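You operate a simulated robot arm through the tools that you are given. There is no shell and no other tool. Be economical: measure what you need, move in short steps, check, and stop when the job is done.

Carry out the task below with a simulated two-armed robot. There is one attempt and no reset: what you move stays moved.

Task
Pick up the tube marked "29" from the bench top by the dispensers with one hand, pass it to the other hand and put it on the top of the left centrifuge bench. Set down upright: tube.

Only the result counts: the job must be done as asked and must still hold three seconds after the hand-in. Knocking over, shifting, dropping, spilling or breaking anything else fails it.

Robot
Two 7-joint arms with two-finger parallel grippers on one trunk, on a base that drives. Base frame: it is fixed to the floor where the robot stands at the start and does not move with it; the origin is under the middle of the robot, x ahead of it, y to its left, z up; the surface under the hand at the start is at about z = 0.9. Units: m, degrees, N and s.
The left shoulder is at the start at [0.124, 0.171, 1.162], the right one opposite. With the tool pointing down near the work surface each hand reaches from about 0.44 to 0.92 m from the robot's upright axis, wherever it stands, measured 20 degrees to its own side. Places, roughly: top of the left centrifuge bench [0.7, -2.1, 0.9]. Payload 4.4 kg a hand.
The tool frame of a hand sits at the grasp point between the pads (the TCP): z along the fingers, y along the line on which they close. The tips reach 0.023 m beyond it. The gripper opens to 0.094 m. The fingers are 0.038 m wide and 0.01 m thick; the gripper's body (0.054 by 0.096 m) begins 0.039 m behind the TCP.
Orientation is told as [roll, pitch, yaw] about the base's x, y, z axes, in that order, counted from this pose: with the fingers straight down and closing along the base's y, the tool's x points along the base's -x, its y along +y and its z along -z.

Tools
- The arms move only by the tool servo_tool. It takes "left_moves", "right_moves" or both (then of equal length, played together; a hand with none holds still); each is one flat list of numbers, 6 for each row, row after row: the shift along the tool's x, y, z in units of 300 mm (1.0 is 300 mm), then the turn, a rotation vector about the tool's x, y, z in units of 90 degrees (1.0 is 90 degrees). In form: [tx, ty, tz, ax, ay, az, tx, ty, tz, ax, ay, az, ...]. A call has 1 to 10 rows; each row is the pose to reach, as a shift and turn from the pose commanded when the call began, along the tool's axes at that moment. "left_gripper" and "right_gripper" are, for a hand that has rows, the closure, from 0 (fully open) to 1 (shut), set as the call begins (left out, the last holds). A call with a number of a shift or a turn outside -1 to 1 is refused whole. Rows are played at 5 a second. More than 0.05 m and 8.6 degrees between two rows, or a gripper value outside its range, and nothing of the call is played. A pose out of reach is approached as far as the arm can. The call stops where the force on the tool passes 40 N (or 10 N more than at its start, if that is more) or the arm is blocked; 0.2 s more then pass. The fingers move at their own pace (about 0.072 m/s each) and stop on an object; they squeeze with about 20 N. The grip force told is the motor's: it shows also when the fingers shut on nothing. Time passes only in rows, and 0.2 s behind the last, so rows that repeat a pose let the fingers close. It gives the time, the measured TCP pose, the force on the tool (base axes), the opening and the grip force at its end, in the units of the frame above (readings bear some noise), with the torque about the TCP (base axes, N m) and any sound that the robot's microphone picked up.
- Cameras (640 x 400 px; columns grow to the right, rows downward): "scene" is now at [0.2371, -0.0321, 1.3106]; the picture's right is [-0.36, -0.93, 0.00], its down [-0.47, 0.18, -0.87] and it looks along [0.81, -0.31, -0.50] (base axes); focal length 221 px, centre (320, 200). "left" rides on the left gripper at [0.086, -0.016, -0.074] in its tool frame; the picture's right is [0.18, 0.98, 0.00], its down [-0.58, 0.11, -0.81] and it looks along [-0.79, 0.15, 0.59] (tool axes); focal length 243 px, centre (320, 200). "right" rides on the right gripper at [0.086, 0.016, -0.075] in its tool frame; the picture's right is [-0.18, 0.98, 0.00], its down [-0.58, -0.11, -0.81] and it looks along [-0.79, -0.15, 0.59] (tool axes); focal length 243 px, centre (320, 200). There is no depth. A picture from a camera that has moved, and an enlarged one, comes with that camera's place and axes in the base frame and with its lens.
- camera(camera): a new picture of that camera. The clock stands still meanwhile.
- raise_lower(by): slides the trunk up (or, below 0, down) by that many m; the arms and the scene camera ride with it, the base frame stays. It gives what a move gives, with no picture.
- base_move(legs): drives the robot by 1 to 6 legs, each [ahead, left, turn to the left] in m, m and degrees, along the robot's own axes; the way and the turn of a leg run together, so that a leg with both is an arc; at most 1.5 m and 180 degrees a leg. The arms and the cameras ride along, it lands a little off, and it stops where it bumps. It gives what a move gives.
- head_to(pan, tilt): turns the head with the scene camera to pan (to the left, within 80 degrees either way) and tilt (down, from -29 to 69), counted from straight ahead of the robot. It gives what a move gives.
- close_up(camera, box): a new picture of the part [left, top, right, bottom] of that camera's present view, enlarged. The clock stands still meanwhile.
- hand_in(): hands the job in; it is judged then, once.

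Work in short steps. Places have to be worked out from the pictures, the camera data and where the tool is seen: move nearer, look again, correct. Check each grasp and each placing, and mend what went wrong. You have 120 turns and 100 pictures in all, those below and enlarged ones among them. Open the grippers and draw the arms clear of the work before you hand the job in, unless the task says otherwise; then end with one line.

The tools are called after "Request:" as a command line: name --argument value ..., lists and objects as JSON in quotes. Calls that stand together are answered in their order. servo_tool: Moves the arms, as the interface text tells. Its arguments: {"type":"object","properties":{"left_moves":{"type":"array","items":{"type":"number"}},"left_gripper":{"type":"number"},"right_moves":{"type":"array","items":{"type":"number"}},"right_gripper":{"type":"number"}},"required":[]} The other tools are called the same way: raise_lower (by) slides the trunk up or down; base_move (legs) drives the base; head_to (pan, tilt) turns the head that bears the scene camera; camera (camera) takes a picture; close_up (camera, box) takes an enlarged picture of a part of a camera's view; hand_in () hands the job in.

At the start:

```text
t: 0.0
left_position: [0.5171, 0.1441, 1.1121]
left_ee_rot: [0.0, 0.0, 0.0]
left_force: [0.4, 0.8, 0.1]
left_torque: [-0.01, 0.02, -0.03]
left_finger_gap: 0.0938
left_grasp_force: 0.0
right_position: [0.4213, -0.2832, 1.2103]
right_ee_rot: [0.1, -0.1, 0.1]
right_force: [0.7, -0.9, -0.7]
right_torque: [0.01, 0.02, 0.01]
right_finger_gap: 0.0941
right_grasp_force: 0.1
trunk travel left (down, up): [-0.175, 0.213]
robot x, y, heading: [0.0007, -0.0022, -0.1]
head pan, tilt: [-20.9, 30.0]
```

scene: 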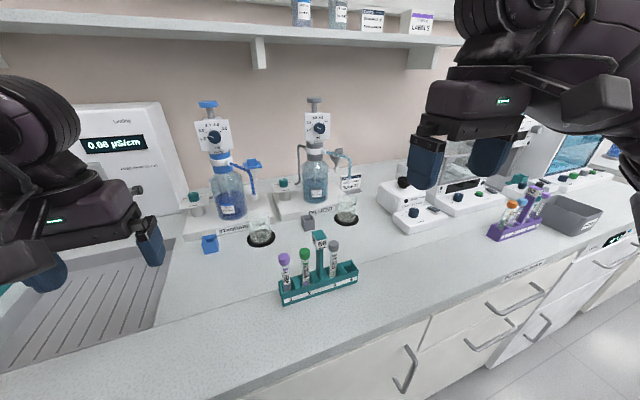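
right: 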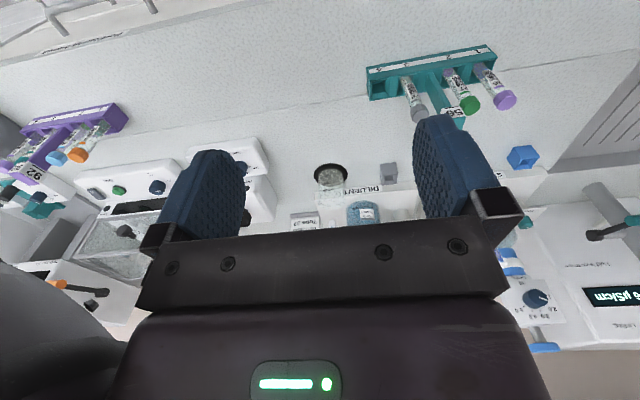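
left: 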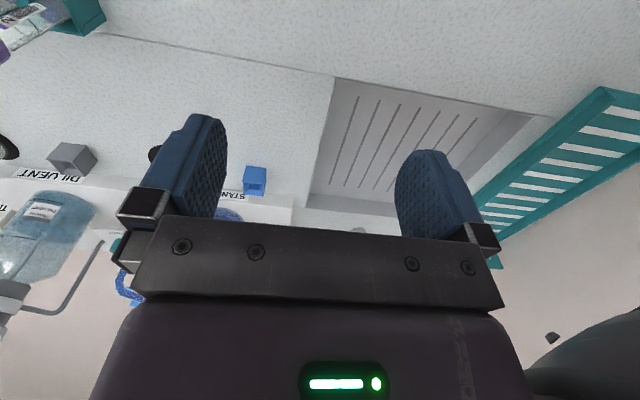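

The teal rack holds three tubes (purple, green, grey); I need to read the labels, so I enlarge the scene view.

Request:
close_up --camera "scene" --box '[260, 220, 380, 310]'

Request:
close_up --camera "right" --box '[360, 40, 530, 140]'

Request:
close_up --camera "scene" --box '[470, 160, 610, 250]'

```text
4.44 times, centred on (320, 265) of scene
camera zoom: at [0.2371, -0.0321, 1.3106], right [-0.36, -0.93, 0.0], down [-0.47, 0.18, -0.87], along [0.81, -0.31, -0.5], focal length 983 px, centre (320, -89)
```

zoom: 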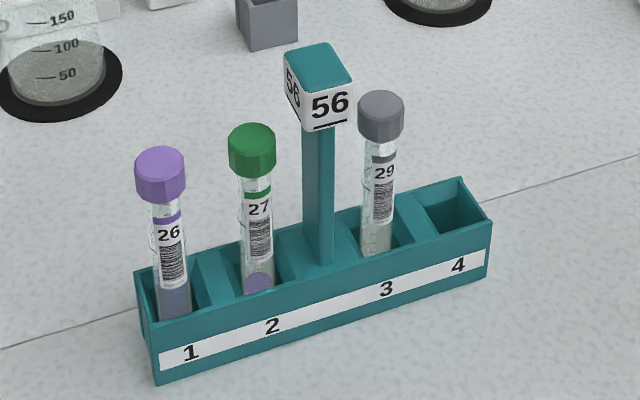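

```text
3.76 times, centred on (445, 90) of right
camera zoom: at [0.3347, -0.2681, 1.285], right [0.18, 0.98, 0.0], down [0.58, -0.11, 0.81], along [0.79, -0.15, -0.59], focal length 913 px, centre (-151, 614)
```

zoom: 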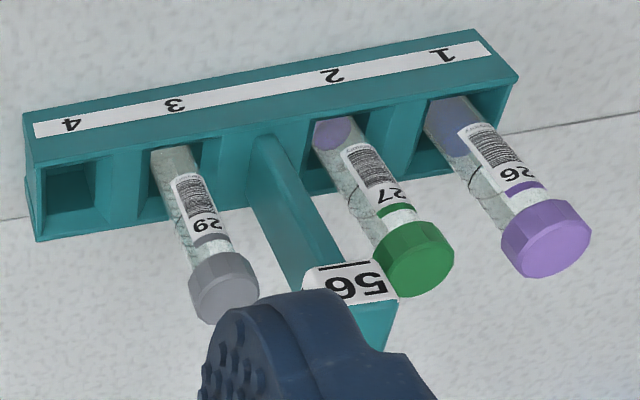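

```text
4.44 times, centred on (540, 205) of scene
camera zoom: at [0.2371, -0.0321, 1.3106], right [-0.36, -0.93, 0.0], down [-0.47, 0.18, -0.87], along [0.81, -0.31, -0.5], focal length 983 px, centre (-658, 178)
```

zoom: 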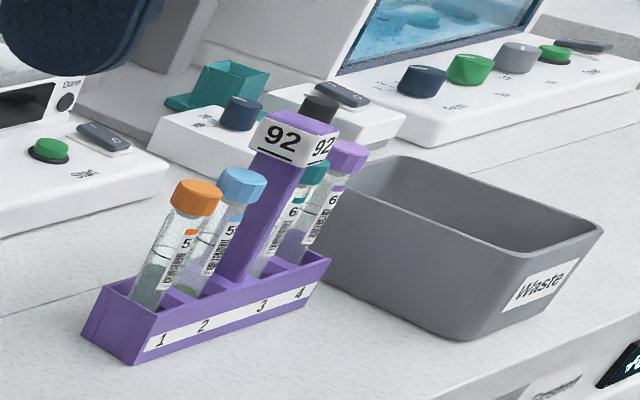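

Tube 29 is the grey-capped one in slot 3 of rack 56. Triangulation puts its cap top at about (0.543, -0.178, 1.017), next to the flag post at y≈-0.148. I'll bring the right hand above it, yawed 90° so that it closes along x.

Request:
servo_tool --right_moves '[-0.04, 0.03, 0, 0, 0, -0.095, -0.08, 0.06, 0, 0, 0, -0.19, -0.12, 0.09, 0, 0, 0, -0.285, -0.16, 0.12, 0, 0, 0, -0.38, -0.2, 0.15, 0, 0, 0, -0.475, -0.24, 0.18, 0, 0, 0, -0.57, -0.28, 0.21, 0, 0, 0, -0.665, -0.32, 0.24, 0, 0, 0, -0.76, -0.36, 0.27, 0, 0, 0, -0.855, -0.4, 0.29, 0, 0, 0, -0.95]'

Request:
camera --camera "right"

Request:
camera --camera "scene"

```text
t: 2.2
left_position: [0.5178, 0.1462, 1.1119]
left_ee_rot: [-0.2, 0.0, 0.0]
left_force: [0.4, 0.0, 0.1]
left_torque: [0.05, 0.0, -0.02]
left_finger_gap: 0.094
left_grasp_force: 0.1
right_position: [0.4723, -0.1437, 1.2037]
right_ee_rot: [0.0, 0.0, 85.3]
right_force: [-0.5, 0.6, -0.7]
right_torque: [-0.03, 0.01, -0.01]
right_finger_gap: 0.0942
right_grasp_force: 0.1
right hand out of reach, approached as far as the arm can: row 9, 10
trunk travel left (down, up): [-0.175, 0.213]
robot x, y, heading: [0.0035, -0.0002, 0.0]
head pan, tilt: [-20.9, 30.0]
```

```text
93 pictures are left
camera right: at [0.4494, -0.2285, 1.2773], right [-0.96, 0.26, 0.0], down [0.16, 0.57, 0.81], along [0.21, 0.78, -0.59], focal length 243 px, centre (320, 200)
```

right: 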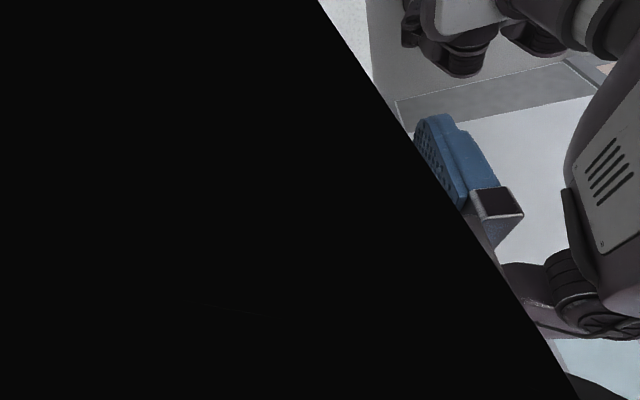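

```text
92 pictures are left
camera scene: at [0.2371, -0.0316, 1.3106], right [-0.36, -0.93, 0.0], down [-0.47, 0.18, -0.87], along [0.81, -0.31, -0.5], focal length 221 px, centre (320, 200)
```

scene: 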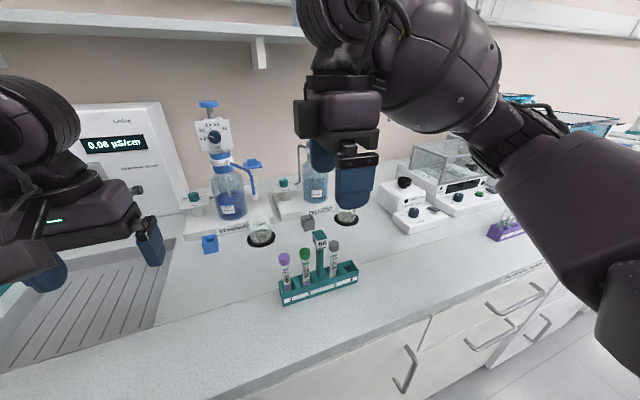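

Yaw +90 runs the right arm into its limits. I'll turn back and go the other way (yaw −90), which closes along the same line with the camera on the +y side.

Request:
servo_tool --right_moves '[0, 0, 0, 0, 0, 0.095, 0, 0, 0, 0, 0, 0.19, 0, 0, 0, 0, 0, 0.285, 0, 0, 0, 0, 0, 0.38, 0, 0, 0, 0, 0, 0.475, 0, 0, 0, 0, 0, 0.57, 0, 0, 0, 0, 0, 0.665, 0, 0, 0, 0, 0, 0.76, 0, 0, 0, 0, 0, 0.855, 0, 0, 0, 0, 0, 0.95]'

Request:
servo_tool --right_moves '[0, 0, 0, 0, 0, 0.095, 0, 0, 0, 0, 0, 0.19, 0, 0, 0, 0, 0, 0.285, 0, 0, 0, 0, 0, 0.38, 0, 0, 0, 0, 0, 0.475, 0, 0, 0, 0, 0, 0.57, 0, 0, 0, 0, 0, 0.665, 0, 0, 0, 0, 0, 0.76, 0, 0, 0, 0, 0, 0.855, 0, 0, 0, 0, 0, 0.95]'

Request:
camera --camera "right"

```text
t: 4.4
left_position: [0.5174, 0.144, 1.1113]
left_ee_rot: [0.0, 0.1, 0.0]
left_force: [-0.6, -0.1, 0.5]
left_torque: [-0.02, -0.02, -0.01]
left_finger_gap: 0.094
left_grasp_force: 0.0
right_position: [0.4717, -0.144, 1.2023]
right_ee_rot: [-0.1, 0.0, -0.2]
right_force: [-0.1, 0.3, -0.7]
right_torque: [-0.01, -0.02, 0.0]
right_finger_gap: 0.0942
right_grasp_force: 0.0
trunk travel left (down, up): [-0.175, 0.213]
robot x, y, heading: [-0.0038, 0.0024, -0.4]
head pan, tilt: [-20.9, 30.0]
```

```text
t: 6.6
left_position: [0.5175, 0.1453, 1.1113]
left_ee_rot: [0.0, 0.0, -0.1]
left_force: [-0.6, 0.1, 0.0]
left_torque: [-0.01, -0.03, 0.02]
left_finger_gap: 0.0942
left_grasp_force: 0.0
right_position: [0.4707, -0.1441, 1.2034]
right_ee_rot: [0.0, 0.0, -85.7]
right_force: [0.5, 0.0, -0.1]
right_torque: [0.06, -0.01, -0.03]
right_finger_gap: 0.0938
right_grasp_force: 0.0
trunk travel left (down, up): [-0.175, 0.213]
robot x, y, heading: [0.0002, 0.0001, -0.1]
head pan, tilt: [-20.9, 30.0]
```

```text
91 pictures are left
camera right: at [0.4812, -0.0559, 1.2779], right [0.99, -0.11, 0.0], down [-0.06, -0.59, 0.81], along [-0.09, -0.8, -0.59], focal length 243 px, centre (320, 200)
```

right: 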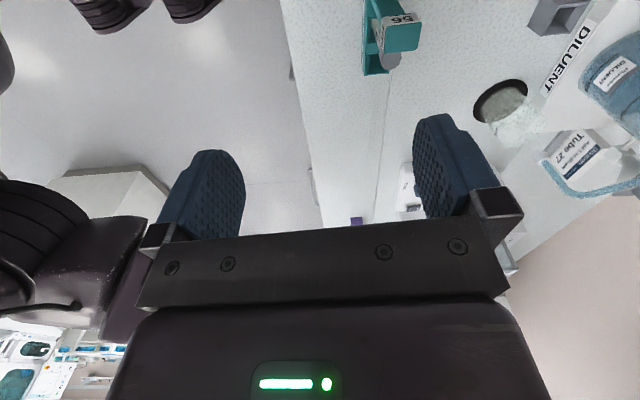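

Yaw −90 is reachable. I'll now move above the tube with a 20° lean of the hand toward −y, away from the flag post, staying above everything.

Request:
servo_tool --right_moves '[-0.03, 0.046, 0.05, 0, 0.045, 0.01, -0.06, 0.092, 0.1, 0, 0.09, 0.02, -0.09, 0.138, 0.15, 0, 0.13, 0.03, -0.12, 0.184, 0.2, 0, 0.175, 0.04, -0.151, 0.229, 0.243, 0, 0.22, 0.048, -0.151, 0.229, 0.243, 0, 0.22, 0.048]'

Request:
camera --camera "right"

Request:
camera --camera "scene"

```text
t: 8.0
left_position: [0.5179, 0.1462, 1.1118]
left_ee_rot: [-0.1, 0.0, 0.0]
left_force: [0.9, -0.1, -0.2]
left_torque: [0.0, 0.01, -0.01]
left_finger_gap: 0.0941
left_grasp_force: 0.0
right_position: [0.5421, -0.1821, 1.1298]
right_ee_rot: [-0.7, 19.8, -89.9]
right_force: [-0.7, 0.1, 0.1]
right_torque: [-0.01, 0.0, 0.04]
right_finger_gap: 0.0944
right_grasp_force: 0.0
trunk travel left (down, up): [-0.175, 0.213]
robot x, y, heading: [0.0012, 0.0015, -0.0]
head pan, tilt: [-20.9, 30.0]
```

```text
90 pictures are left
camera right: at [0.5585, -0.1269, 1.2288], right [0.98, -0.17, -0.08], down [-0.1, -0.82, 0.56], along [-0.16, -0.55, -0.82], focal length 243 px, centre (320, 200)
```

right: 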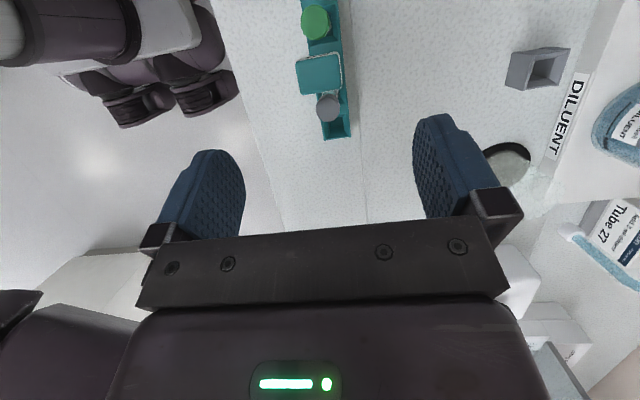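

```text
89 pictures are left
camera scene: at [0.2369, -0.0318, 1.3107], right [-0.36, -0.93, 0.0], down [-0.47, 0.18, -0.87], along [0.81, -0.31, -0.5], focal length 221 px, centre (320, 200)
```

scene: 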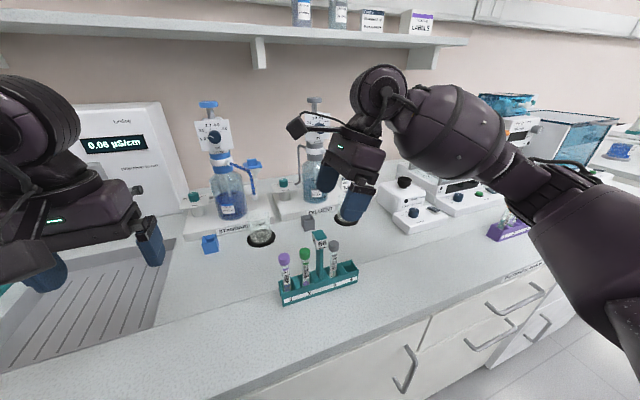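

Right-camera triangulation gives the cap at (0.541, -0.177), agreeing with the first estimate. I descend to TCP (0.541, -0.184, 1.010) with fingers open and check before closing.

Request:
servo_tool --right_moves '[-0.0284, 0, 0.075, 0, 0, 0, -0.0568, 0, 0.15, 0, 0, 0, -0.0852, 0, 0.225, 0, 0, 0, -0.1136, 0, 0.3, 0, 0, 0, -0.142, 0, 0.374, 0, 0, 0]'

Request:
camera --camera "right"

Request:
close_up --camera "scene" --box '[260, 200, 420, 320]'

```text
t: 9.2
left_position: [0.5182, 0.1448, 1.1117]
left_ee_rot: [-0.1, 0.0, 0.0]
left_force: [0.1, 0.9, 0.3]
left_torque: [-0.02, -0.03, 0.01]
left_finger_gap: 0.0942
left_grasp_force: 0.1
right_position: [0.5402, -0.1864, 1.0108]
right_ee_rot: [-0.8, 19.8, -90.0]
right_force: [0.7, -0.4, 0.9]
right_torque: [0.01, -0.02, 0.02]
right_finger_gap: 0.0941
right_grasp_force: 0.0
trunk travel left (down, up): [-0.175, 0.213]
robot x, y, heading: [0.0006, -0.0013, 0.2]
head pan, tilt: [-20.9, 30.0]
```

```text
88 pictures are left
camera right: at [0.5579, -0.1302, 1.1095], right [0.98, -0.17, -0.08], down [-0.1, -0.82, 0.56], along [-0.16, -0.55, -0.82], focal length 243 px, centre (320, 200)
```

right: 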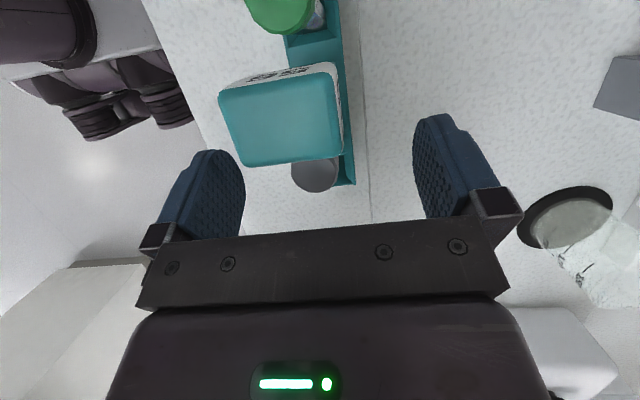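

```text
3.33 times, centred on (340, 260) of scene
camera zoom: at [0.2374, -0.0323, 1.3105], right [-0.36, -0.93, 0.0], down [-0.47, 0.18, -0.87], along [0.81, -0.31, -0.5], focal length 738 px, centre (253, 0)
```

zoom: 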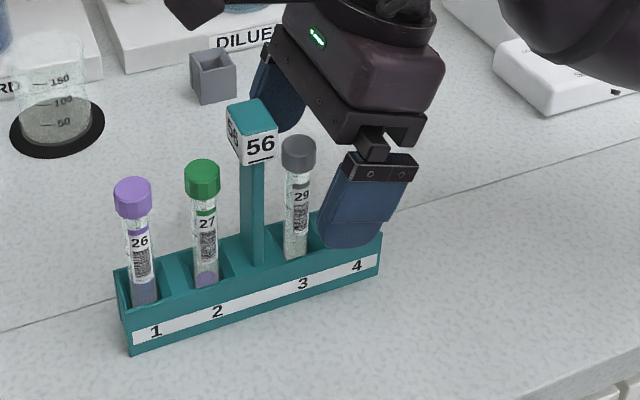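

The cap sits between the pads, about 10 mm to the +y side of the TCP. I shift 4 mm toward it, still clear of the flag, then close.

Request:
servo_tool --right_moves '[0.0125, 0.003, 0.0045, 0, 0, 0]'

Request:
servo_tool --right_moves '[0, 0, 0, 0, 0, 0, 0, 0, 0, 0, 0, 0, 0, 0, 0, 0, 0, 0, 0, 0, 0, 0, 0, 0, 0, 0, 0, 0, 0, 0]' --right_gripper 1

Request:
close_up --camera "scene" --box '[260, 200, 420, 320]'

```text
t: 9.6
left_position: [0.5171, 0.1448, 1.1122]
left_ee_rot: [0.0, -0.1, 0.0]
left_force: [-0.3, -0.2, 0.0]
left_torque: [0.03, 0.02, 0.02]
left_finger_gap: 0.0939
left_grasp_force: 0.1
right_position: [0.5431, -0.1814, 1.0111]
right_ee_rot: [-1.0, 19.8, -90.0]
right_force: [-0.1, -0.3, 0.3]
right_torque: [-0.02, -0.02, 0.01]
right_finger_gap: 0.094
right_grasp_force: 0.1
trunk travel left (down, up): [-0.175, 0.213]
robot x, y, heading: [0.0022, -0.0007, 0.1]
head pan, tilt: [-20.9, 30.0]
```

```text
t: 10.8
left_position: [0.5177, 0.1444, 1.1118]
left_ee_rot: [0.0, 0.0, 0.0]
left_force: [-0.2, 0.2, -0.6]
left_torque: [0.04, -0.01, 0.03]
left_finger_gap: 0.0939
left_grasp_force: 0.1
right_position: [0.5419, -0.181, 1.0117]
right_ee_rot: [-0.8, 19.8, -89.9]
right_force: [-0.4, -0.3, -0.2]
right_torque: [-0.05, -0.02, -0.04]
right_finger_gap: 0.018
right_grasp_force: 20.0
trunk travel left (down, up): [-0.175, 0.213]
robot x, y, heading: [0.0029, 0.0004, -0.0]
head pan, tilt: [-20.9, 30.0]
```

```text
3.33 times, centred on (340, 260) of scene
camera zoom: at [0.2372, -0.0321, 1.3106], right [-0.36, -0.93, 0.0], down [-0.47, 0.18, -0.87], along [0.81, -0.31, -0.5], focal length 738 px, centre (253, 0)
```

zoom: 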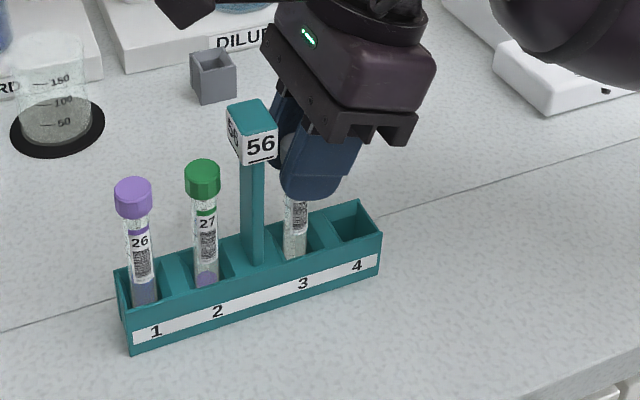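

Grip holds an 18 mm cap at 20 N. I lift straight up 0.15 m.

Request:
servo_tool --right_moves '[0.0169, 0, -0.047, 0, 0, 0, 0.0339, 0, -0.094, 0, 0, 0, 0.0678, 0, -0.188, 0, 0, 0, 0.1016, 0, -0.282, 0, 0, 0, 0.1355, 0, -0.376, 0, 0, 0, 0.169, 0, -0.47, 0, 0, 0]'

Request:
camera --camera "scene"

Request:
camera --camera "left"

```text
t: 12.2
left_position: [0.5169, 0.1456, 1.1122]
left_ee_rot: [0.0, 0.0, 0.0]
left_force: [-0.5, 0.7, 0.6]
left_torque: [0.0, -0.01, -0.05]
left_finger_gap: 0.0939
left_grasp_force: 0.0
right_position: [0.5434, -0.181, 1.1606]
right_ee_rot: [-0.9, 19.8, -89.9]
right_force: [-0.7, 0.1, -0.1]
right_torque: [0.0, -0.02, -0.02]
right_finger_gap: 0.0176
right_grasp_force: 19.2
trunk travel left (down, up): [-0.175, 0.213]
robot x, y, heading: [0.0017, -0.0004, 0.1]
head pan, tilt: [-20.9, 30.0]
```

```text
85 pictures are left
camera scene: at [0.2367, -0.0319, 1.3107], right [-0.36, -0.93, 0.0], down [-0.47, 0.18, -0.87], along [0.81, -0.31, -0.5], focal length 221 px, centre (320, 200)
```

scene: 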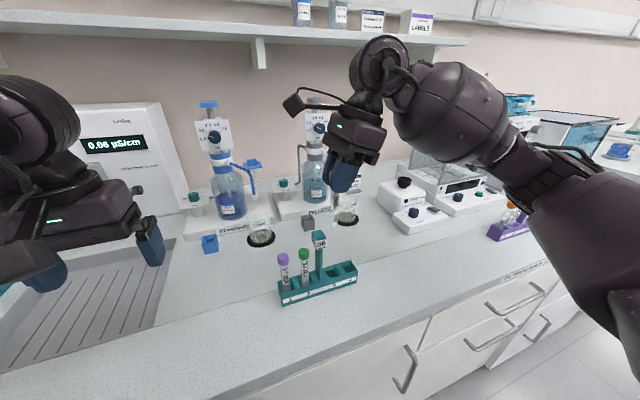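

```text
84 pictures are left
camera left: at [0.431, 0.1302, 1.1864], right [-0.18, 0.98, 0.0], down [0.58, 0.11, 0.81], along [0.79, 0.15, -0.59], focal length 243 px, centre (320, 200)
```

left: 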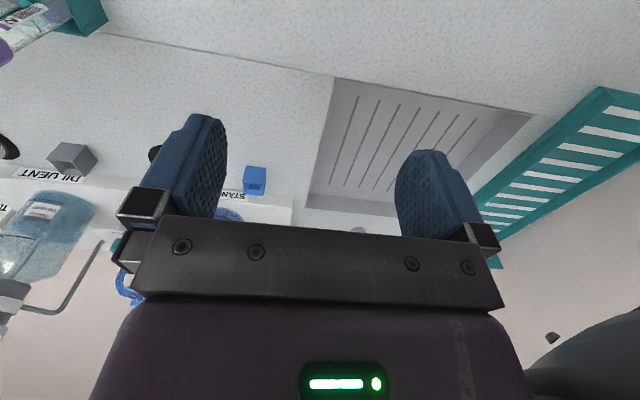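

The tube left the rack; I enlarge to check how it hangs and its bottom shape.

Request:
close_up --camera "scene" --box '[300, 140, 380, 250]'

```text
3.64 times, centred on (340, 195) of scene
camera zoom: at [0.2367, -0.0319, 1.3107], right [-0.36, -0.93, 0.0], down [-0.47, 0.18, -0.87], along [0.81, -0.31, -0.5], focal length 804 px, centre (247, 218)
```

zoom: 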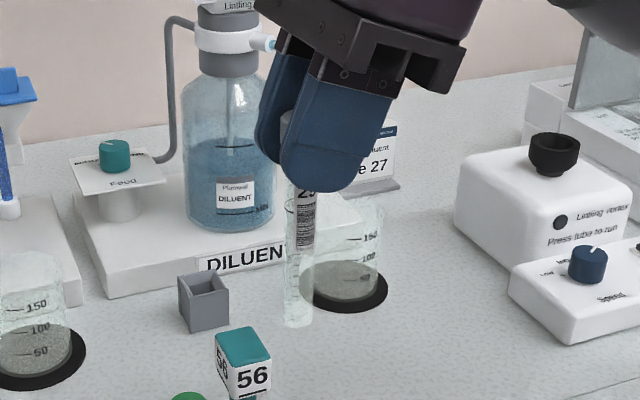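

The tube hangs vertical, bottom about 0.11 m below the right TCP. I now move the right hand up and toward the middle while the left swings out to y≈0.26 and yaws +90, to be tilted for receiving from the +y side.

Request:
servo_tool --left_moves '[-0.0087, 0.04, -0.0145, 0, 0, -0.095, -0.0174, 0.08, -0.029, 0, 0, -0.19, -0.026, 0.12, -0.0435, 0, 0, -0.285, -0.035, 0.16, -0.058, 0, 0, -0.38, -0.0435, 0.2, -0.0725, 0, 0, -0.475, -0.052, 0.24, -0.087, 0, 0, -0.57, -0.061, 0.28, -0.1015, 0, 0, -0.665, -0.07, 0.32, -0.116, 0, 0, -0.76, -0.078, 0.36, -0.13, 0, 0, -0.855, -0.087, 0.4, -0.145, 0, 0, -0.95]' --right_moves '[0.0444, 0, -0.0052, 0, 0, 0, 0.0888, 0, -0.0104, 0, 0, 0, 0.1332, 0, -0.0156, 0, 0, 0, 0.1776, 0, -0.0208, 0, 0, 0, 0.222, 0, -0.026, 0, 0, 0, 0.2664, 0, -0.0312, 0, 0, 0, 0.3108, 0, -0.0364, 0, 0, 0, 0.3552, 0, -0.0416, 0, 0, 0, 0.3996, 0, -0.0468, 0, 0, 0, 0.444, 0, -0.052, 0, 0, 0]'

Request:
camera --camera "scene"

```text
t: 14.4
left_position: [0.5434, 0.265, 1.1557]
left_ee_rot: [0.0, 0.1, 85.8]
left_force: [0.2, -0.5, 0.2]
left_torque: [-0.02, -0.02, 0.01]
left_finger_gap: 0.0938
left_grasp_force: 0.0
right_position: [0.5456, -0.0609, 1.2208]
right_ee_rot: [-0.7, 19.7, -90.0]
right_force: [-0.2, 0.4, 0.0]
right_torque: [-0.01, -0.03, 0.01]
right_finger_gap: 0.0177
right_grasp_force: 20.0
trunk travel left (down, up): [-0.175, 0.213]
robot x, y, heading: [-0.0017, 0.0024, -0.0]
head pan, tilt: [-20.9, 30.0]
```

```text
82 pictures are left
camera scene: at [0.2369, -0.0315, 1.3107], right [-0.36, -0.93, 0.0], down [-0.47, 0.18, -0.87], along [0.81, -0.31, -0.5], focal length 221 px, centre (320, 200)
```

scene: 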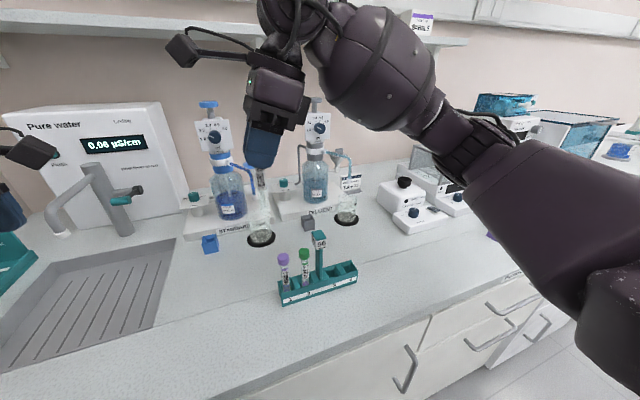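

The left hand is clear. I tilt it 75° so that its fingers point toward −y, slightly downward.

Request:
servo_tool --left_moves '[0, 0, 0, 0.003, 0.083, -0.004, 0, 0, 0, 0.006, 0.166, -0.008, 0, 0, 0, 0.009, 0.25, -0.012, 0, 0, 0, 0.012, 0.333, -0.016, 0, 0, 0, 0.015, 0.416, -0.02, 0, 0, 0, 0.018, 0.5, -0.024, 0, 0, 0, 0.021, 0.583, -0.028, 0, 0, 0, 0.024, 0.666, -0.032, 0, 0, 0, 0.027, 0.75, -0.036, 0, 0, 0, 0.03, 0.833, -0.04]'

Request:
camera --camera "left"

Request:
camera --camera "scene"

```text
t: 16.6
left_position: [0.5425, 0.2653, 1.1551]
left_ee_rot: [0.9, 75.0, 90.8]
left_force: [-0.5, -0.7, 0.0]
left_torque: [0.03, -0.02, 0.0]
left_finger_gap: 0.0942
left_grasp_force: 0.0
right_position: [0.5446, -0.0623, 1.2199]
right_ee_rot: [-0.8, 20.0, -89.9]
right_force: [0.9, -0.2, 0.4]
right_torque: [0.02, 0.02, 0.02]
right_finger_gap: 0.0179
right_grasp_force: 20.1
trunk travel left (down, up): [-0.175, 0.213]
robot x, y, heading: [-0.0023, 0.0005, -0.1]
head pan, tilt: [-20.9, 30.0]
```

```text
81 pictures are left
camera left: at [0.5596, 0.3157, 1.2566], right [-0.98, -0.05, 0.18], down [-0.11, 0.93, -0.35], along [-0.15, -0.37, -0.92], focal length 243 px, centre (320, 200)
```

left: 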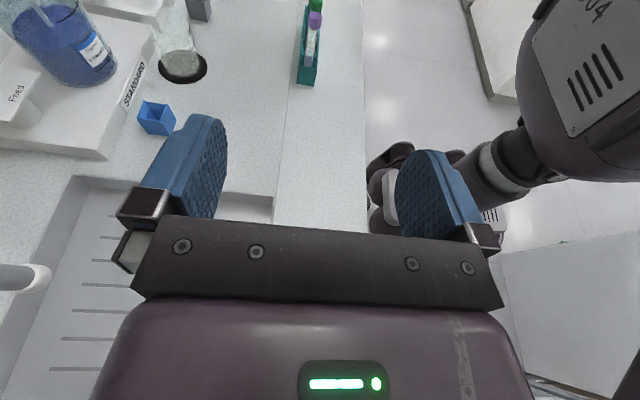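

```text
80 pictures are left
camera scene: at [0.2371, -0.0339, 1.3098], right [-0.35, -0.94, 0.0], down [-0.47, 0.18, -0.87], along [0.81, -0.31, -0.5], focal length 221 px, centre (320, 200)
```

scene: 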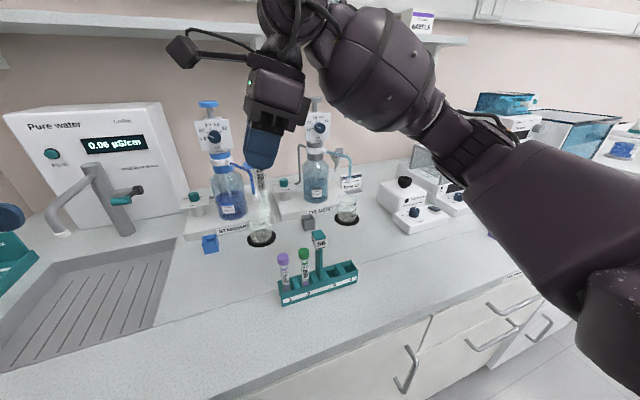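

Next I advance the left hand to y≈0.06, still short of the tube, and turn the head to view both hands.

Request:
servo_tool --left_moves '[0.0295, 0, 0.11, 0, 0, 0, 0.059, 0, 0.22, 0, 0, 0, 0.0885, 0, 0.33, 0, 0, 0, 0.118, 0, 0.44, 0, 0, 0, 0.1475, 0, 0.55, 0, 0, 0, 0.177, 0, 0.66, 0, 0, 0]'

Request:
head_to --pan 0 --tilt 25

Request:
camera --camera "scene"

Request:
camera --camera "left"

```text
t: 18.0
left_position: [0.5427, 0.0591, 1.1539]
left_ee_rot: [0.1, 75.1, 89.9]
left_force: [0.3, 0.0, 0.2]
left_torque: [-0.01, -0.02, -0.04]
left_finger_gap: 0.0939
left_grasp_force: 0.1
right_position: [0.5452, -0.0615, 1.2204]
right_ee_rot: [-0.8, 19.8, -90.0]
right_force: [1.1, -0.1, 0.4]
right_torque: [0.0, 0.0, 0.01]
right_finger_gap: 0.0176
right_grasp_force: 20.5
trunk travel left (down, up): [-0.175, 0.213]
robot x, y, heading: [0.0014, -0.0028, -0.1]
head pan, tilt: [-20.9, 30.0]
```

```text
t: 18.8
left_position: [0.542, 0.0597, 1.1527]
left_ee_rot: [0.2, 75.0, 89.9]
left_force: [-0.1, -0.5, -0.8]
left_torque: [-0.04, -0.03, 0.01]
left_finger_gap: 0.094
left_grasp_force: 0.0
right_position: [0.5459, -0.061, 1.2207]
right_ee_rot: [-0.8, 19.9, -90.1]
right_force: [0.0, -0.3, -0.5]
right_torque: [0.0, 0.01, -0.03]
right_finger_gap: 0.0178
right_grasp_force: 19.5
trunk travel left (down, up): [-0.175, 0.213]
robot x, y, heading: [0.0003, -0.0003, -0.0]
head pan, tilt: [0.0, 25.0]
```

```text
79 pictures are left
camera scene: at [0.2448, 0.0001, 1.3185], right [0.0, -1.0, 0.0], down [-0.42, 0.0, -0.91], along [0.91, 0.0, -0.42], focal length 221 px, centre (320, 200)
```

scene: 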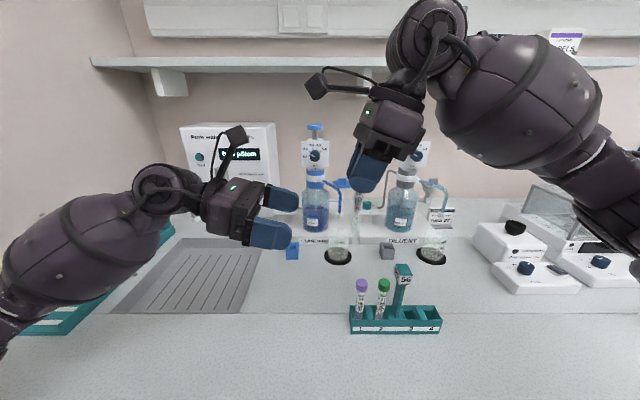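

```text
78 pictures are left
camera left: at [0.5588, 0.1102, 1.2559], right [-0.98, -0.04, 0.18], down [-0.1, 0.93, -0.35], along [-0.15, -0.37, -0.92], focal length 243 px, centre (320, 200)
```

left: 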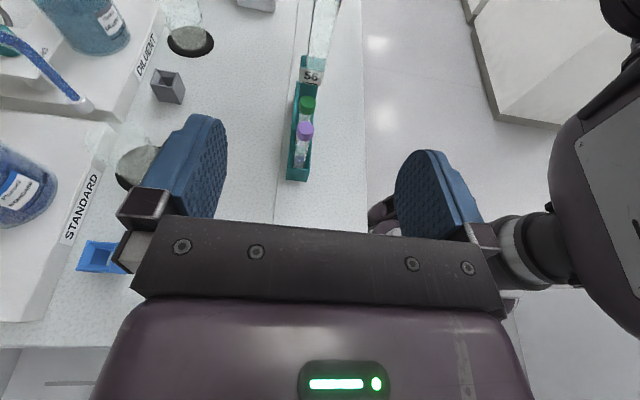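

Geometry matches the plan, and the two wrist cameras will clear each other by about 5 cm. I zoom in on the tube to fix its height and lean.

Request:
close_up --camera "scene" --box '[230, 140, 410, 260]'

Request:
close_up --camera "left" --box '[240, 0, 400, 100]'

```text
3.33 times, centred on (320, 200) of scene
camera zoom: at [0.2448, 0.0001, 1.3185], right [0.0, -1.0, 0.0], down [-0.42, 0.0, -0.91], along [0.91, 0.0, -0.42], focal length 738 px, centre (320, 200)
```

zoom: 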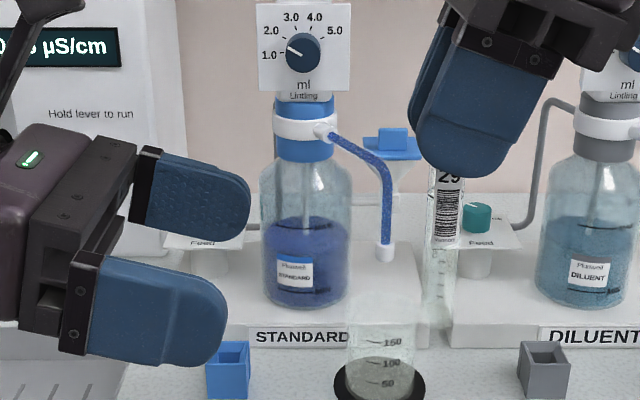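

```text
4.00 times, centred on (320, 50) of left
camera zoom: at [0.5588, 0.1102, 1.2559], right [-0.98, -0.04, 0.18], down [-0.1, 0.93, -0.35], along [-0.15, -0.37, -0.92], focal length 970 px, centre (320, 800)
```

zoom: 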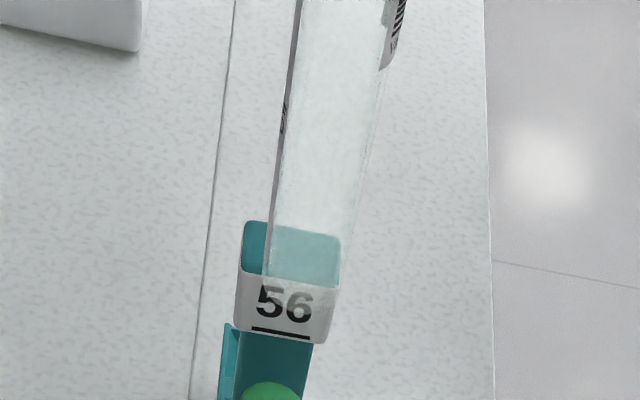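

Tube axis is at (0.5445, -0.0555), with its bottom at z≈1.118. I advance the left hand so that its TCP is on the tube axis about 41 mm above the bottom, still open.

Request:
servo_tool --left_moves '[0.029, -0.002, 0.0915, 0, 0, 0, 0.0575, -0.004, 0.183, 0, 0, 0, 0.086, -0.006, 0.2745, 0, 0, 0, 0.115, -0.008, 0.366, 0, 0, 0]'

Request:
close_up --camera "scene" --box '[260, 60, 440, 260]'

Request:
camera --camera "left"

```text
t: 19.8
left_position: [0.5452, -0.0569, 1.1596]
left_ee_rot: [0.3, 75.0, 90.1]
left_force: [-1.4, -0.2, 0.9]
left_torque: [-0.02, 0.01, 0.01]
left_finger_gap: 0.0938
left_grasp_force: 0.1
right_position: [0.5453, -0.0629, 1.2203]
right_ee_rot: [-0.9, 19.8, -90.0]
right_force: [0.0, 0.1, 0.2]
right_torque: [0.0, 0.04, -0.03]
right_finger_gap: 0.0177
right_grasp_force: 20.6
trunk travel left (down, up): [-0.175, 0.213]
robot x, y, heading: [0.0006, -0.0029, -0.2]
head pan, tilt: [0.0, 25.0]
```

```text
2.00 times, centred on (350, 160) of scene
camera zoom: at [0.2449, -0.0005, 1.3184], right [0.0, -1.0, 0.0], down [-0.42, 0.0, -0.91], along [0.91, 0.0, -0.42], focal length 442 px, centre (260, 280)
```

zoom: 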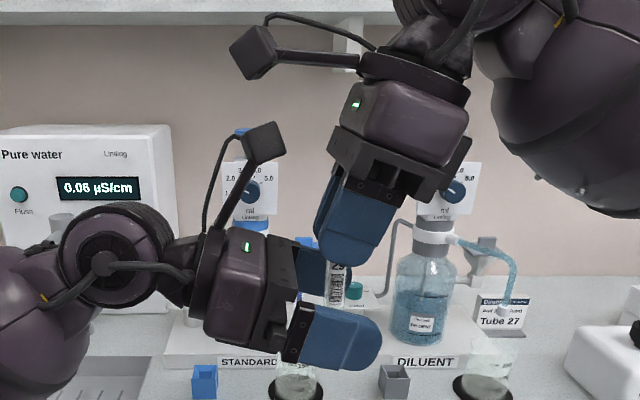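

```text
74 pictures are left
camera left: at [0.5613, -0.0062, 1.2616], right [-0.98, -0.04, 0.18], down [-0.1, 0.93, -0.35], along [-0.15, -0.37, -0.92], focal length 243 px, centre (320, 200)
```

left: 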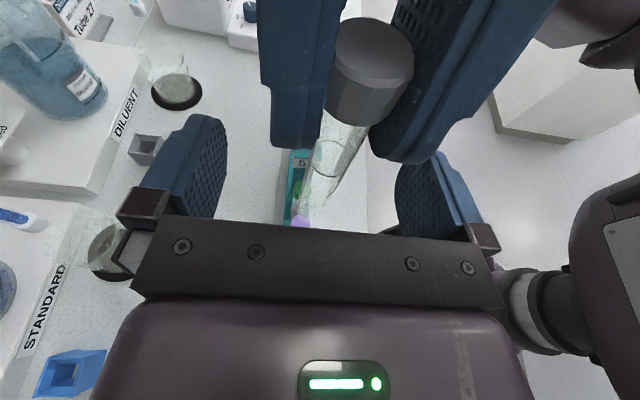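

The tube runs cleanly between the left pads and nothing touches. I close the left hand.

Request:
servo_tool --left_moves '[0, 0, 0, 0, 0, 0, 0, 0, 0, 0, 0, 0, 0, 0, 0, 0, 0, 0, 0, 0, 0, 0, 0, 0, 0, 0, 0, 0, 0, 0]' --left_gripper 1

Request:
close_up --camera "scene" --box '[260, 60, 440, 260]'

```text
t: 21.0
left_position: [0.5444, -0.0556, 1.1602]
left_ee_rot: [0.2, 75.0, 90.0]
left_force: [3.6, -1.3, 0.7]
left_torque: [0.06, 0.31, 0.0]
left_finger_gap: 0.0137
left_grasp_force: 19.9
right_position: [0.5448, -0.061, 1.2209]
right_ee_rot: [-0.8, 19.8, -90.0]
right_force: [-4.2, 0.3, -0.7]
right_torque: [0.03, -0.08, 0.0]
right_finger_gap: 0.0179
right_grasp_force: 20.3
trunk travel left (down, up): [-0.175, 0.213]
robot x, y, heading: [-0.0043, -0.0024, -0.2]
head pan, tilt: [0.0, 25.0]
```

```text
2.00 times, centred on (350, 160) of scene
camera zoom: at [0.2448, 0.0002, 1.3185], right [0.0, -1.0, 0.0], down [-0.42, 0.0, -0.91], along [0.91, 0.0, -0.42], focal length 442 px, centre (260, 280)
```

zoom: 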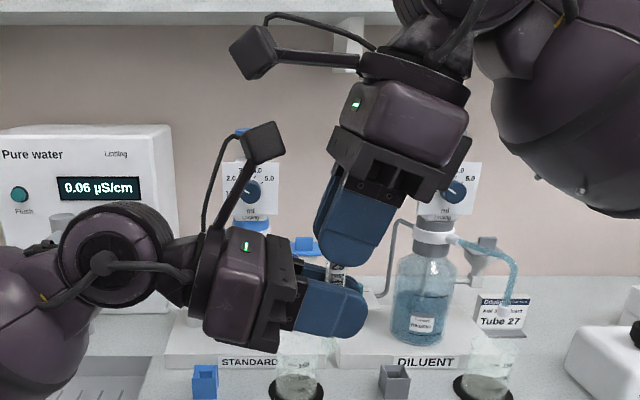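

Left holds the 13.7 mm tube body at 20 N. I open the right hand, then withdraw it along its own axis.

Request:
servo_tool --right_moves '[0, 0, 0, 0, 0, 0, 0, 0, 0, 0, 0, 0, 0, 0, 0, 0, 0, 0, 0, 0, 0, 0, 0, 0]' --right_gripper 0

Request:
servo_tool --right_moves '[0, 0, -0.1, 0, 0, 0, 0, 0, -0.2, 0, 0, 0, -0.05, 0, -0.3, 0, 0, 0, -0.18, 0, -0.35, 0, 0, 0, -0.3, 0, -0.4, 0, 0, 0, -0.45, 0, -0.4, 0, 0, 0, -0.6, 0, -0.4, 0, 0, 0]'

Request:
close_up --camera "scene" --box '[260, 60, 440, 260]'

```text
t: 22.0
left_position: [0.5443, -0.0547, 1.1592]
left_ee_rot: [0.2, 75.0, 89.8]
left_force: [0.2, 1.0, 0.1]
left_torque: [0.0, -0.02, 0.02]
left_finger_gap: 0.0138
left_grasp_force: 20.1
right_position: [0.5444, -0.0616, 1.2205]
right_ee_rot: [-0.8, 19.8, -90.0]
right_force: [0.3, -0.5, 0.4]
right_torque: [-0.01, -0.03, 0.01]
right_finger_gap: 0.0941
right_grasp_force: 0.0
trunk travel left (down, up): [-0.175, 0.213]
robot x, y, heading: [-0.0014, -0.001, -0.2]
head pan, tilt: [0.0, 25.0]
```

```text
t: 23.6
left_position: [0.5433, -0.0569, 1.159]
left_ee_rot: [0.1, 75.0, 89.7]
left_force: [-0.2, -0.3, 0.8]
left_torque: [0.01, 0.01, 0.0]
left_finger_gap: 0.0133
left_grasp_force: 19.7
right_position: [0.5463, -0.2718, 1.2722]
right_ee_rot: [-0.8, 19.8, -90.1]
right_force: [-0.4, 0.4, -0.2]
right_torque: [-0.01, -0.02, -0.01]
right_finger_gap: 0.0939
right_grasp_force: 0.1
trunk travel left (down, up): [-0.175, 0.213]
robot x, y, heading: [0.0016, -0.0002, 0.1]
head pan, tilt: [0.0, 25.0]
```

```text
2.00 times, centred on (350, 160) of scene
camera zoom: at [0.2444, -0.0007, 1.3186], right [0.0, -1.0, 0.0], down [-0.42, 0.0, -0.91], along [0.91, 0.0, -0.42], focal length 442 px, centre (260, 280)
```

zoom: 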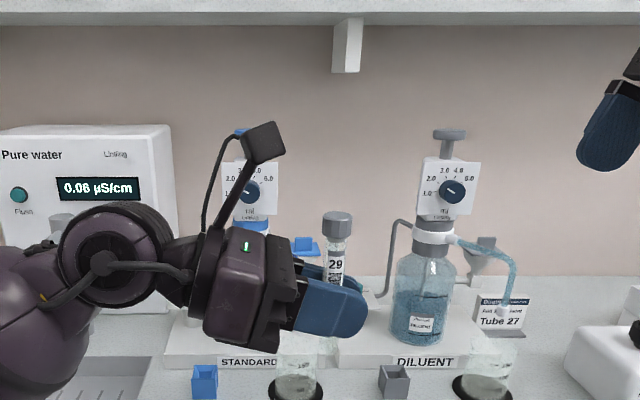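

Handover done, and the tube stands upright in the left hand. Now I look toward the centrifuge bench on the right.

Request:
head_to --pan -65 --tilt 20

Request:
camera --camera "scene"

```text
t: 25.0
left_position: [0.5442, -0.0559, 1.1583]
left_ee_rot: [0.3, 75.0, 89.8]
left_force: [1.1, 0.1, 0.0]
left_torque: [-0.02, 0.0, 0.02]
left_finger_gap: 0.013
left_grasp_force: 19.7
right_position: [0.548, -0.2701, 1.2731]
right_ee_rot: [-0.9, 19.8, -90.0]
right_force: [0.6, 0.4, -0.7]
right_torque: [-0.01, 0.0, 0.02]
right_finger_gap: 0.094
right_grasp_force: 0.1
trunk travel left (down, up): [-0.175, 0.213]
robot x, y, heading: [-0.0043, 0.0006, -0.1]
head pan, tilt: [-65.0, 20.0]
```

```text
71 pictures are left
camera scene: at [0.1921, -0.0841, 1.3266], right [-0.91, -0.42, 0.0], down [-0.14, 0.31, -0.94], along [0.4, -0.85, -0.34], focal length 221 px, centre (320, 200)
```

scene: 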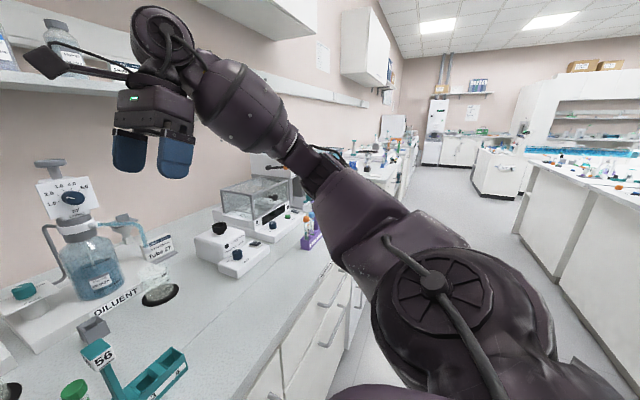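

The bench runs on along the same wall with a free aisle. I back off 0.3 m, so that the arms clear the counter, then strafe right 1.4 m and look.

Request:
base_move --legs '[[-0.3, 0, 0], [0, -1.4, 0]]'

Request:
head_to --pan -30 --tilt 25

Request:
camera --camera "scene"

```text
t: 39.0
left_position: [0.2277, -1.4465, 1.1595]
left_ee_rot: [0.2, 75.1, 88.9]
left_force: [-0.1, 0.1, -0.7]
left_torque: [0.0, -0.03, 0.0]
left_finger_gap: 0.0139
left_grasp_force: 19.9
right_position: [0.228, -1.6617, 1.2718]
right_ee_rot: [-0.8, 19.8, -91.0]
right_force: [1.1, 0.2, -0.1]
right_torque: [0.01, 0.01, 0.0]
right_finger_gap: 0.0938
right_grasp_force: 0.1
trunk travel left (down, up): [-0.175, 0.213]
robot x, y, heading: [-0.3155, -1.3806, -1.0]
head pan, tilt: [-65.0, 20.0]
```

```text
t: 40.0
left_position: [0.2299, -1.4475, 1.1596]
left_ee_rot: [0.2, 74.9, 88.9]
left_force: [-0.5, 0.5, 0.2]
left_torque: [-0.02, 0.01, -0.02]
left_finger_gap: 0.0137
left_grasp_force: 20.3
right_position: [0.2278, -1.6612, 1.2713]
right_ee_rot: [-0.8, 19.8, -91.0]
right_force: [0.3, 0.1, -0.5]
right_torque: [0.02, 0.01, -0.01]
right_finger_gap: 0.094
right_grasp_force: 0.0
trunk travel left (down, up): [-0.175, 0.213]
robot x, y, heading: [-0.3139, -1.3825, -1.1]
head pan, tilt: [-30.0, 25.0]
```

```text
70 pictures are left
camera scene: at [-0.0831, -1.432, 1.3185], right [-0.52, -0.86, 0.0], down [-0.36, 0.22, -0.91], along [0.78, -0.47, -0.42], focal length 221 px, centre (320, 200)
```

scene: 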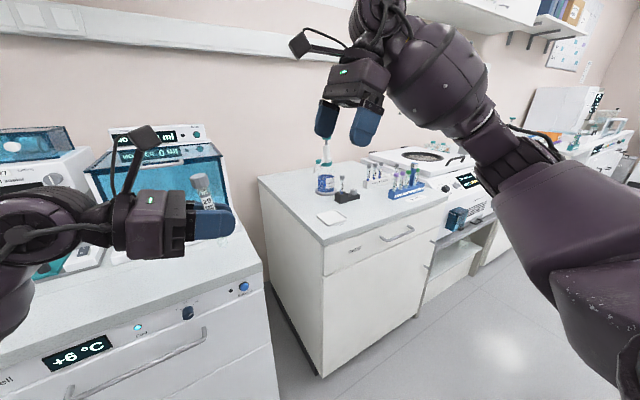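

The bench beyond the gap is the left centrifuge bench (x≈0.4–1.1, y≈-1.74 to -2.32), with a free area around (0.52, -2.05). I strafe further in front of it and look again.

Request:
base_move --legs '[[0, -0.62, 1]]'

Request:
head_to --pan 0 --tilt 30

Request:
camera --camera "scene"

```text
t: 45.9
left_position: [0.2262, -2.0572, 1.1588]
left_ee_rot: [0.2, 75.1, 90.3]
left_force: [0.1, 0.5, 0.0]
left_torque: [0.01, -0.03, -0.01]
left_finger_gap: 0.0141
left_grasp_force: 19.7
right_position: [0.2302, -2.2706, 1.2728]
right_ee_rot: [-0.8, 19.7, -89.7]
right_force: [-0.1, -0.3, 0.2]
right_torque: [0.01, 0.01, 0.02]
right_finger_gap: 0.0941
right_grasp_force: 0.1
trunk travel left (down, up): [-0.175, 0.213]
robot x, y, heading: [-0.318, -2.0056, 0.3]
head pan, tilt: [-30.0, 25.0]
```

```text
t: 46.9
left_position: [0.2265, -2.057, 1.1587]
left_ee_rot: [0.2, 75.0, 90.3]
left_force: [0.0, 0.2, -0.2]
left_torque: [0.0, 0.0, -0.01]
left_finger_gap: 0.0139
left_grasp_force: 20.0
right_position: [0.2308, -2.2718, 1.272]
right_ee_rot: [-0.8, 19.8, -89.9]
right_force: [0.3, -1.0, -0.7]
right_torque: [0.02, 0.02, 0.02]
right_finger_gap: 0.094
right_grasp_force: 0.1
trunk travel left (down, up): [-0.175, 0.213]
robot x, y, heading: [-0.3172, -2.0032, 0.4]
head pan, tilt: [0.0, 30.0]
```

```text
69 pictures are left
camera scene: at [-0.0755, -2.0024, 1.3105], right [0.0, -1.0, 0.0], down [-0.5, 0.0, -0.87], along [0.87, 0.0, -0.5], focal length 221 px, centre (320, 200)
```

scene: 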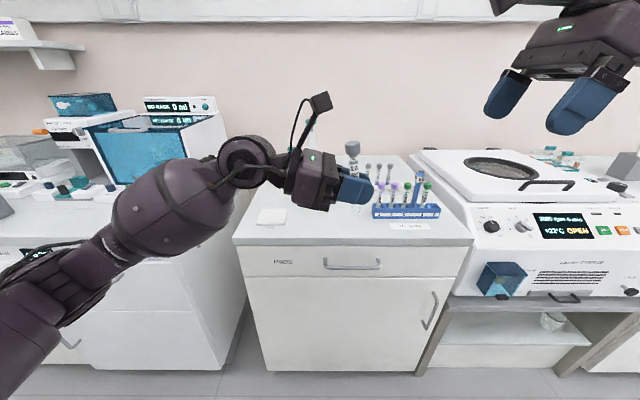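

The spot in front, between the white pad and the blue rack, around (0.485, -2.05), is free. Before lowering, I yaw the left hand about the tube's axis by 60° so that its fingers point more forward; this keeps the forearm and elbow in front of the bench.

Request:
servo_tool --left_moves '[0, 0, 0, 0.0805, 0, -0.0216, 0, 0, 0, 0.161, 0, -0.0432, 0, 0, 0, 0.2415, 0, -0.0648, 0, 0, 0, 0.322, 0, -0.0864, 0, 0, 0, 0.4025, 0, -0.108, 0, 0, 0, 0.483, 0, -0.1296, 0, 0, 0, 0.5635, 0, -0.1512, 0, 0, 0, 0.644, 0, -0.173]'

Request:
camera --camera "scene"

```text
t: 48.6
left_position: [0.2239, -2.0577, 1.1606]
left_ee_rot: [-0.5, 75.2, 149.6]
left_force: [0.1, 0.5, 0.6]
left_torque: [-0.01, -0.03, 0.03]
left_finger_gap: 0.014
left_grasp_force: 20.2
right_position: [0.2275, -2.2721, 1.2749]
right_ee_rot: [-0.7, 19.8, -89.7]
right_force: [0.2, 0.0, 0.5]
right_torque: [0.03, -0.04, -0.02]
right_finger_gap: 0.094
right_grasp_force: 0.0
trunk travel left (down, up): [-0.175, 0.213]
robot x, y, heading: [-0.3199, -2.003, 0.4]
head pan, tilt: [0.0, 30.0]
```

```text
68 pictures are left
camera scene: at [-0.0775, -2.0029, 1.3114], right [0.0, -1.0, 0.0], down [-0.5, 0.0, -0.87], along [0.87, 0.0, -0.5], focal length 221 px, centre (320, 200)
```

scene: 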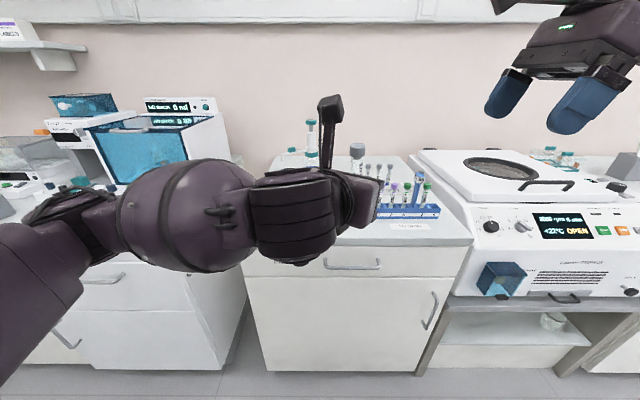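

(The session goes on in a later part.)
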